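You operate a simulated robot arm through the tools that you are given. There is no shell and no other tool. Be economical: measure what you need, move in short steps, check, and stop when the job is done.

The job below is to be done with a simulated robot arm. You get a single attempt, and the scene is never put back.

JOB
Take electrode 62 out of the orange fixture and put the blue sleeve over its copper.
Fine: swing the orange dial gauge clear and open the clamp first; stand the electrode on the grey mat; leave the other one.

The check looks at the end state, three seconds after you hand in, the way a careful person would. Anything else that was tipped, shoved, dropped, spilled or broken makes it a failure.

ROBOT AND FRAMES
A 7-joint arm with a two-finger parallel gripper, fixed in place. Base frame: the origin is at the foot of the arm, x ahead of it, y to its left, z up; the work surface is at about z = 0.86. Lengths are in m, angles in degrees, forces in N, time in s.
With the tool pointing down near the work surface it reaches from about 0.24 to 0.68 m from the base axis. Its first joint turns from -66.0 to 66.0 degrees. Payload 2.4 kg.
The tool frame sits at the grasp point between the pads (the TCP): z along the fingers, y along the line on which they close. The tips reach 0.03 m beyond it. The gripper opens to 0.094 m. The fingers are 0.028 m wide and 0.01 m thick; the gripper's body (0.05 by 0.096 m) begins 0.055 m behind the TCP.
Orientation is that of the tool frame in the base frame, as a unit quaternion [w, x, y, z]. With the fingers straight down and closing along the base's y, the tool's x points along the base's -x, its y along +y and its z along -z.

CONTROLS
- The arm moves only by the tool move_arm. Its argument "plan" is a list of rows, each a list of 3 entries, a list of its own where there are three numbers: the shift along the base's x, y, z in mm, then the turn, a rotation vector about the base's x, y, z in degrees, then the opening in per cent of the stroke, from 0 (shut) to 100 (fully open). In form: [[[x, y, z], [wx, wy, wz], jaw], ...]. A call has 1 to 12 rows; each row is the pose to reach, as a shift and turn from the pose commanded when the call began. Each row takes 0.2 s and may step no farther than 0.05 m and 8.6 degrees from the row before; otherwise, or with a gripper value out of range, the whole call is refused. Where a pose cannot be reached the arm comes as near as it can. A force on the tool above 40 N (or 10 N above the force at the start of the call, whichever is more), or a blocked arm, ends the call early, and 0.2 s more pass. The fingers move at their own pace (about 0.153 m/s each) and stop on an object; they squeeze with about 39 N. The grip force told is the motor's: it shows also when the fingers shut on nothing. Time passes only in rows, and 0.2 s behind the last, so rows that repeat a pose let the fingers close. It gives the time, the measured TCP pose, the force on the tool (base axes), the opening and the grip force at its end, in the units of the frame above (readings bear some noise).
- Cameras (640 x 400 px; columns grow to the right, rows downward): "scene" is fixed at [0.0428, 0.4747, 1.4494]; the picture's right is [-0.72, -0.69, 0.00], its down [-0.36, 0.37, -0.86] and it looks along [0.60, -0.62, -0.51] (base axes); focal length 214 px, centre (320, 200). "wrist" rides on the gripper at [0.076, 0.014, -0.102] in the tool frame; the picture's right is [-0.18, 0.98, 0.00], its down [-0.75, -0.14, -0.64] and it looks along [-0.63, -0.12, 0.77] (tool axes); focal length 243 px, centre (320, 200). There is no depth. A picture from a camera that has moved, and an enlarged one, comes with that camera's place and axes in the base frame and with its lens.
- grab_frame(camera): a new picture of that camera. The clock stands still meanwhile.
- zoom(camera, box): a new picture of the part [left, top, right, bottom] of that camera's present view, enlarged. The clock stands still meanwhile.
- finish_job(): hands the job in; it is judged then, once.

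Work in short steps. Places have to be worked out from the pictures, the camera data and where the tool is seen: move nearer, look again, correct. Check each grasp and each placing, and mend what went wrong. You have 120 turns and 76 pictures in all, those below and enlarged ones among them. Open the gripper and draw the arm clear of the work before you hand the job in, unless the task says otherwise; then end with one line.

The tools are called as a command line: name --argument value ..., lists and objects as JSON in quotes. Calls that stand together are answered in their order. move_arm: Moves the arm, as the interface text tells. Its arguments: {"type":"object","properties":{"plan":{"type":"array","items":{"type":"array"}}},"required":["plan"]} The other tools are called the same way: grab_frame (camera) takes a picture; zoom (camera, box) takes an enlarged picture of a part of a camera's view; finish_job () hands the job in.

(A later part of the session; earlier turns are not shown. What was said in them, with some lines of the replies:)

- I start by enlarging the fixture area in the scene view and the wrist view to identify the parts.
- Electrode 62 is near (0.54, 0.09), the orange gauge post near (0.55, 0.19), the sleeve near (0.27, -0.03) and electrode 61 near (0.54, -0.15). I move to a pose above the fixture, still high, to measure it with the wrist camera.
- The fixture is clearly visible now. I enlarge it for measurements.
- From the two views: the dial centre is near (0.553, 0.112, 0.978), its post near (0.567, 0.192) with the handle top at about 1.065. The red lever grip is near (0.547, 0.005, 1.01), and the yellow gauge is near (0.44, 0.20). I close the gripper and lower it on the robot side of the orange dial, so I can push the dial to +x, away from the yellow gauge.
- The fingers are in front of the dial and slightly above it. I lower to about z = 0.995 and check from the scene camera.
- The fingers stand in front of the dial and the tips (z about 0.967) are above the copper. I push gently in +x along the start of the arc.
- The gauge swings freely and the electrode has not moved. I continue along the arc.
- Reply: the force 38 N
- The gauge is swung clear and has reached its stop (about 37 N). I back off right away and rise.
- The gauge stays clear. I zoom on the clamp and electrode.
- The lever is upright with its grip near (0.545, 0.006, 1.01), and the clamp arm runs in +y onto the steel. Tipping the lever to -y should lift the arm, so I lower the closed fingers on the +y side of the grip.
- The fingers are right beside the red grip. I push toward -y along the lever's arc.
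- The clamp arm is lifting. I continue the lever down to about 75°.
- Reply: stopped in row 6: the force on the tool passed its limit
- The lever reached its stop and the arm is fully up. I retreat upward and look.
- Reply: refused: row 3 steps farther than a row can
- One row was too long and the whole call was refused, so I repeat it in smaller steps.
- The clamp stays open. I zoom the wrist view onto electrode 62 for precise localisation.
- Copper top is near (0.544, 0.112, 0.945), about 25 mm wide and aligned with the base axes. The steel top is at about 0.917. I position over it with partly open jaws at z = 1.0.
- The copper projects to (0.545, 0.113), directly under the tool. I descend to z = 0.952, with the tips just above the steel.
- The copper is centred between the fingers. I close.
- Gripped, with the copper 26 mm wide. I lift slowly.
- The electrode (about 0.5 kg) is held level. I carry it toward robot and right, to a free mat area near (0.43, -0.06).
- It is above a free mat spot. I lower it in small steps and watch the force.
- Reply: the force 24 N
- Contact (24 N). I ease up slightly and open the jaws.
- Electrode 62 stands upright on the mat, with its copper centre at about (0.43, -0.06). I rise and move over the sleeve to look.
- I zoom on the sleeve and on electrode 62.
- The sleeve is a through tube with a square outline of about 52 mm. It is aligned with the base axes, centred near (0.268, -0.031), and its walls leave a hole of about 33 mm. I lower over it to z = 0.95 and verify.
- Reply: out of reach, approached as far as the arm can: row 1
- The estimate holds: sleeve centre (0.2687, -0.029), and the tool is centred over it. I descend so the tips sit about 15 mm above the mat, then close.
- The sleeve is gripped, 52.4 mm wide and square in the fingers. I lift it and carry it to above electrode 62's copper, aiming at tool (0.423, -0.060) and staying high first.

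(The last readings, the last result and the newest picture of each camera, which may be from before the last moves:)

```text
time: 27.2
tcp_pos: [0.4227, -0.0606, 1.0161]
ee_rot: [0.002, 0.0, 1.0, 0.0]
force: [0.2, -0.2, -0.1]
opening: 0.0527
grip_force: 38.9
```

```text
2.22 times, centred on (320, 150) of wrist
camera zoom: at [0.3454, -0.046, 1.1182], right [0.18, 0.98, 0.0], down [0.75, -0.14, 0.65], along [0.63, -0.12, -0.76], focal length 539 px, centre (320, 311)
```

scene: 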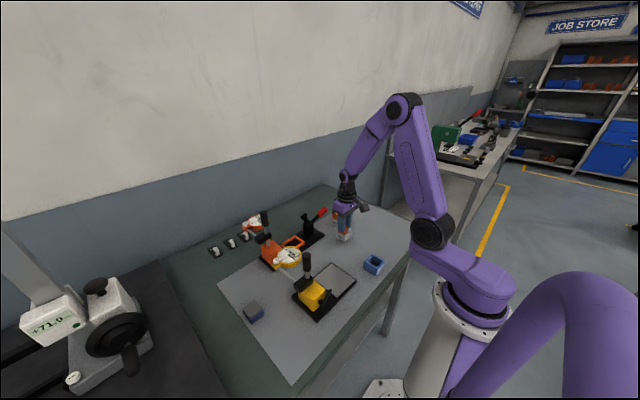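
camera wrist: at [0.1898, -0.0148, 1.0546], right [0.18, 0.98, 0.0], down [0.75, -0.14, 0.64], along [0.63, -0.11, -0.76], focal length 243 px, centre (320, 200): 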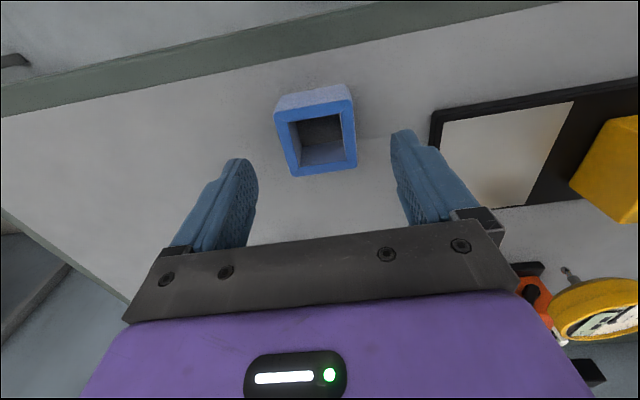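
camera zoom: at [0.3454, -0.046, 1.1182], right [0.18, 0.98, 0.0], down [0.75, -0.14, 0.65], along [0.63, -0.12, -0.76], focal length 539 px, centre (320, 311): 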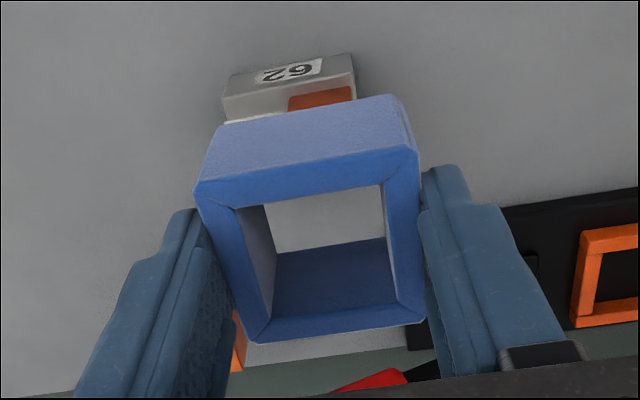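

Sleeve position matches the projection. I check the copper's place again with tight zooms, since the fit clearance is only about 3–4 mm.

zoom --camera "scene" --box '[335, 190, 385, 245]'

```text
7.27 times, centred on (360, 218) of scene
camera zoom: at [0.0428, 0.4747, 1.4494], right [-0.72, -0.69, 0.0], down [-0.36, 0.37, -0.86], along [0.6, -0.62, -0.51], focal length 1560 px, centre (29, 73)
```

zoom: 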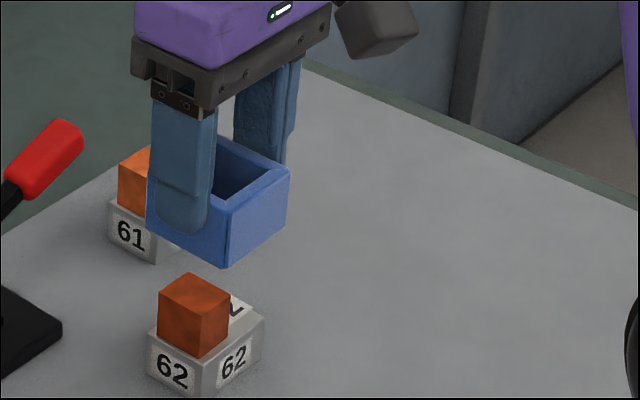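

Comparing scene and wrist, the copper is most consistently at about (0.429, -0.059) with its top at 0.925. I shift the sleeve +5 mm in x and +1 mm in y, lower to just above the copper and check again.

move_arm --plan '[[[5, 1, 0], [0, 0, 0], 30], [[5, 1, -15], [0, 0, 0], 30], [[5, 1, -32], [0, 0, 0], 30], [[5, 1, -36], [0, 0, 0], 30]]'

zoom --camera "scene" --box '[330, 200, 370, 240]'

zoom --camera "wrist" --box '[200, 60, 440, 240]'

```text
time: 28.2
tcp_pos: [0.4278, -0.059, 0.9815]
ee_rot: [0.002, -0.001, 1.0, 0.0]
force: [-0.3, 0.3, -0.2]
opening: 0.0526
grip_force: 39.3
```

```text
10.00 times, centred on (350, 220) of scene
camera zoom: at [0.0428, 0.4747, 1.4494], right [-0.72, -0.69, 0.0], down [-0.36, 0.37, -0.86], along [0.6, -0.62, -0.51], focal length 2145 px, centre (20, 0)
```

zoom: 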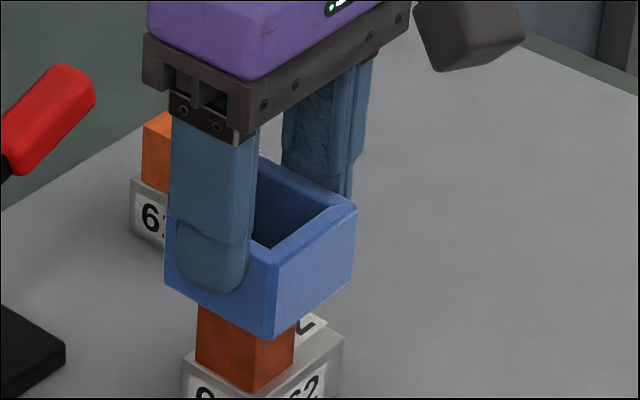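

```text
2.22 times, centred on (320, 150) of wrist
camera zoom: at [0.3505, -0.0444, 1.0835], right [0.18, 0.98, 0.0], down [0.75, -0.14, 0.65], along [0.63, -0.12, -0.76], focal length 539 px, centre (320, 311)
```

zoom: 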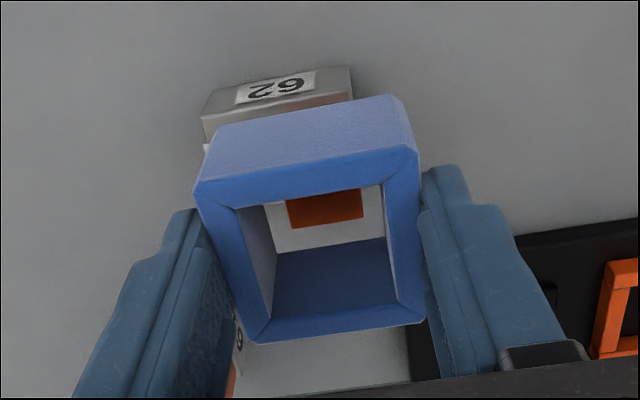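

The through-hole view shows copper inside the opening, with about 5 and 7 mm of y-gap. The scene view hints at some offset, so I zoom harder to resolve it.

zoom --camera "scene" --box '[340, 215, 368, 241]'

zoom --camera "wrist" --box '[280, 120, 390, 200]'

```text
15.38 times, centred on (354, 228) of scene
camera zoom: at [0.0428, 0.4747, 1.4494], right [-0.72, -0.69, 0.0], down [-0.36, 0.37, -0.86], along [0.6, -0.62, -0.51], focal length 3300 px, centre (-203, -231)
```

zoom: 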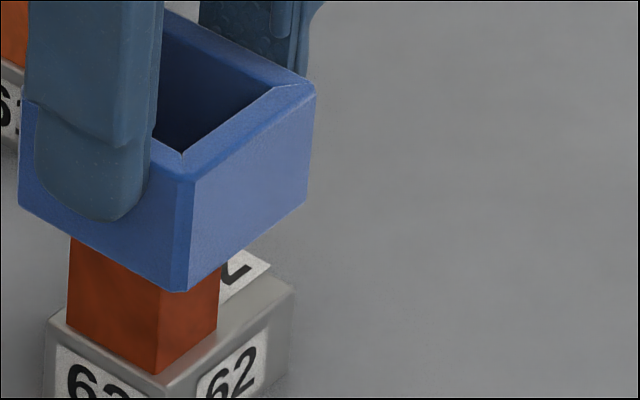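

```text
5.00 times, centred on (335, 160) of wrist
camera zoom: at [0.3505, -0.0444, 1.0835], right [0.18, 0.98, 0.0], down [0.75, -0.14, 0.65], along [0.63, -0.12, -0.76], focal length 1213 px, centre (245, 400)
```

zoom: 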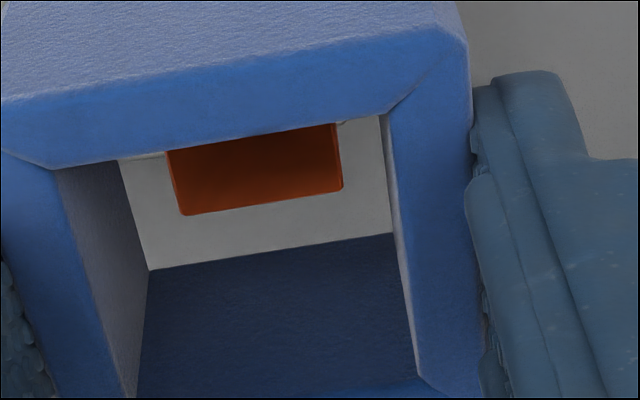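

Both views agree with a hole of about 38 mm around 26 mm of copper. The sleeve needs about +4 mm in x and +0.5 mm in y. I apply that and lower carefully over the copper.

move_arm --plan '[[[4, 0.5, 0], [0, 0, 0], 30], [[4, 0.5, -6], [0, 0, 0], 30], [[4, 0.5, -12], [0, 0, 0], 30], [[4, 0.5, -18], [0, 0, 0], 30], [[4, 0.5, -24], [0, 0, 0], 30]]'

zoom --camera "scene" --box '[335, 205, 375, 241]'

zoom --camera "wrist" --box '[260, 100, 390, 200]'

```text
time: 29.4
tcp_pos: [0.4321, -0.059, 0.9567]
ee_rot: [0.002, 0.0, 1.0, 0.0]
force: [-0.1, 0.3, -0.4]
opening: 0.0527
grip_force: 38.9
```

```text
11.11 times, centred on (355, 223) of scene
camera zoom: at [0.0428, 0.4747, 1.4494], right [-0.72, -0.69, 0.0], down [-0.36, 0.37, -0.86], along [0.6, -0.62, -0.51], focal length 2383 px, centre (-69, -56)
```

zoom: 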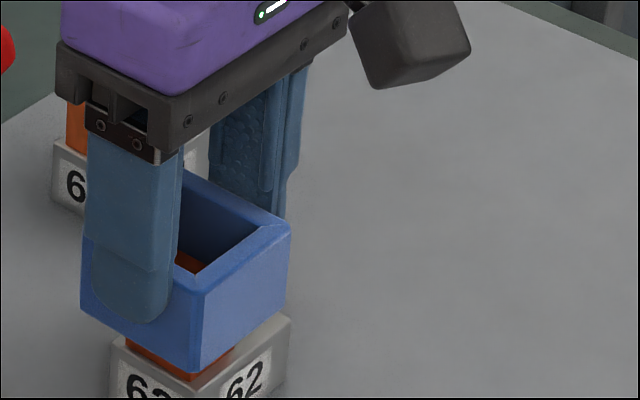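

```text
4.00 times, centred on (325, 150) of wrist
camera zoom: at [0.3545, -0.0445, 1.0591], right [0.18, 0.98, 0.0], down [0.75, -0.14, 0.64], along [0.63, -0.12, -0.76], focal length 970 px, centre (300, 400)
```

zoom: 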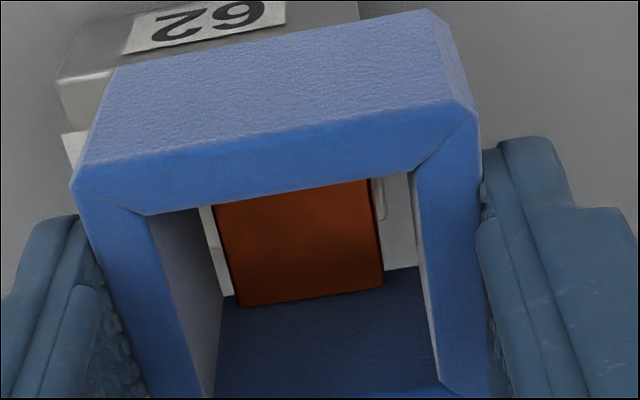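

The copper is inside the sleeve with gaps all round and no contact force. I continue down until it seats.

move_arm --plan '[[[0, 0, -4], [0, 0, 0], 30], [[0, 0, -7], [0, 0, 0], 30], [[0, 0, -9], [0, 0, 0], 30], [[0, 0, -11], [0, 0, 0], 30]]'

zoom --camera "scene" --box '[335, 205, 375, 241]'

```text
time: 30.4
tcp_pos: [0.431, -0.0586, 0.9453]
ee_rot: [0.002, -0.001, 1.0, 0.0]
force: [-0.2, 0.4, 0.3]
opening: 0.0527
grip_force: 38.7
```

```text
11.11 times, centred on (355, 223) of scene
camera zoom: at [0.0428, 0.4747, 1.4494], right [-0.72, -0.69, 0.0], down [-0.36, 0.37, -0.86], along [0.6, -0.62, -0.51], focal length 2383 px, centre (-69, -56)
```

zoom: 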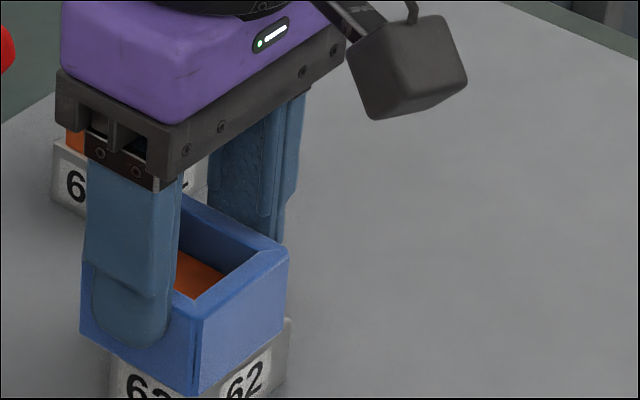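

Very near the steel, no contact yet. I continue in 1–2 mm steps.

move_arm --plan '[[[0, 0, -1.5], [0, 0, 0], 30], [[0, 0, -3], [0, 0, 0], 30], [[0, 0, -4], [0, 0, 0], 30]]'

```text
time: 31.2
tcp_pos: [0.4322, -0.06, 0.9419]
ee_rot: [0.002, 0.0, 1.0, 0.001]
force: [0.2, 0.2, -0.6]
opening: 0.0527
grip_force: 38.8
```

move_arm --plan '[[[0, 0, -1], [0, 0, 0], 30], [[0, 0, -2], [0, 0, 0], 30], [[0, 0, -2.7], [0, 0, 0], 30]]'

zoom --camera "scene" --box '[335, 210, 375, 246]'

```text
time: 32.0
tcp_pos: [0.4327, -0.0598, 0.9397]
ee_rot: [0.002, 0.0, 1.0, 0.0]
force: [0.4, 0.3, -0.6]
opening: 0.0527
grip_force: 39.1
```

```text
11.11 times, centred on (355, 228) of scene
camera zoom: at [0.0428, 0.4747, 1.4494], right [-0.72, -0.69, 0.0], down [-0.36, 0.37, -0.86], along [0.6, -0.62, -0.51], focal length 2383 px, centre (-69, -111)
```

zoom: 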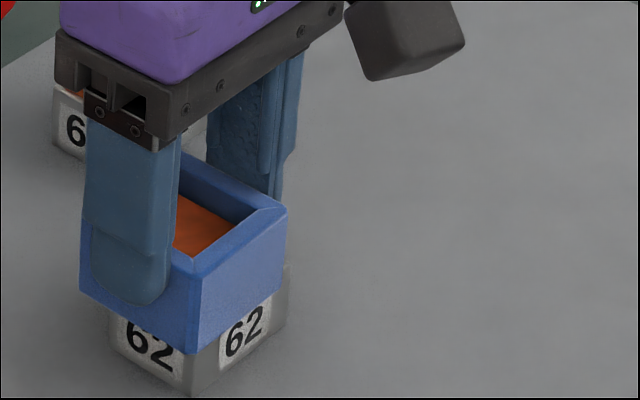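

Still no contact; I continue in fine steps until force appears.

move_arm --plan '[[[0, 0, -1], [0, 0, 0], 30], [[0, 0, -2], [0, 0, 0], 30]]'

```text
time: 32.6
tcp_pos: [0.4319, -0.0586, 0.9371]
ee_rot: [0.002, 0.0, 1.0, 0.0]
force: [-1.0, 1.0, 8.3]
opening: 0.0525
grip_force: 38.9
```

Contact at 8 N, so the sleeve is seated on the steel. I release symmetrically and rise.

move_arm --plan '[[[0, 0, 0.5], [0, 0, 0], 65], [[0, 0, 0.5], [0, 0, 0], 80], [[0, 0, 20], [0, 0, 0], 80], [[0, 0, 55], [0, 0, 0], 80], [[0, 0, 100], [0, 0, 0], 80], [[-20, 0, 140], [0, 0, 0], 80], [[-50, 0, 175], [0, 0, 0], 80]]'

zoom --camera "scene" --box '[325, 200, 385, 245]'

grab_frame --camera "wrist"

grab_frame --camera "scene"

```text
time: 34.2
tcp_pos: [0.3802, -0.0593, 1.1137]
ee_rot: [0.002, -0.001, 1.0, 0.001]
force: [-0.5, 0.4, -0.5]
opening: 0.0754
grip_force: 0.1
```

```text
8.89 times, centred on (355, 222) of scene
camera zoom: at [0.0428, 0.4747, 1.4494], right [-0.72, -0.69, 0.0], down [-0.36, 0.37, -0.86], along [0.6, -0.62, -0.51], focal length 1906 px, centre (9, 0)
```

zoom: 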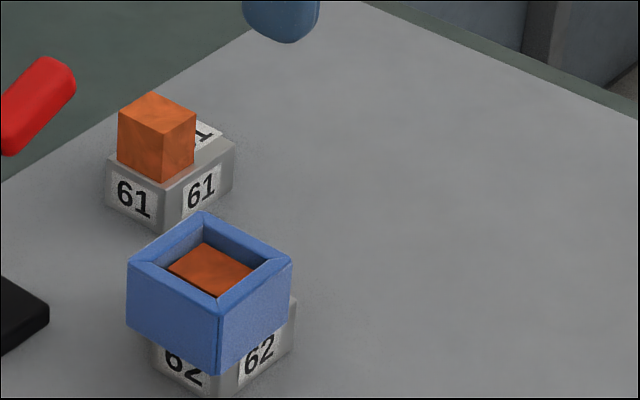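

```text
20 pictures are left
camera wrist: at [0.3027, -0.0454, 1.2156], right [0.18, 0.98, 0.0], down [0.75, -0.14, 0.64], along [0.63, -0.12, -0.76], focal length 243 px, centre (320, 200)
```

wrist: 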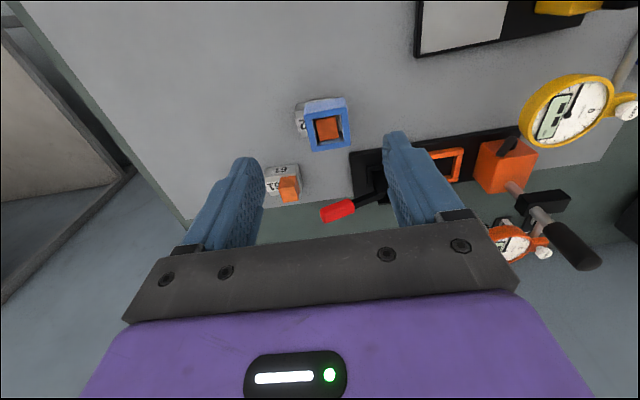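

```text
19 pictures are left
```

scene: 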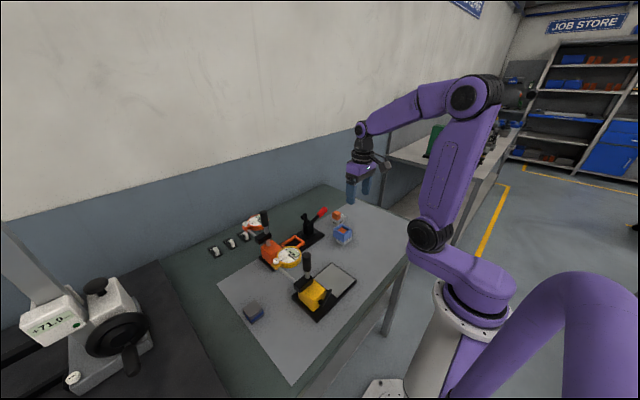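

Electrode 62 stands on the mat with the sleeve seated around its copper. Electrode 61 has not moved, the gauge is clear, the clamp is open, and the open gripper is well above the work. I hand in.

finish_job

```text
The job is handed in.
```

I swung the orange gauge clear, opened the clamp, stood electrode 62 on the grey mat with the blue sleeve over its copper, and left electrode 61 where it was.
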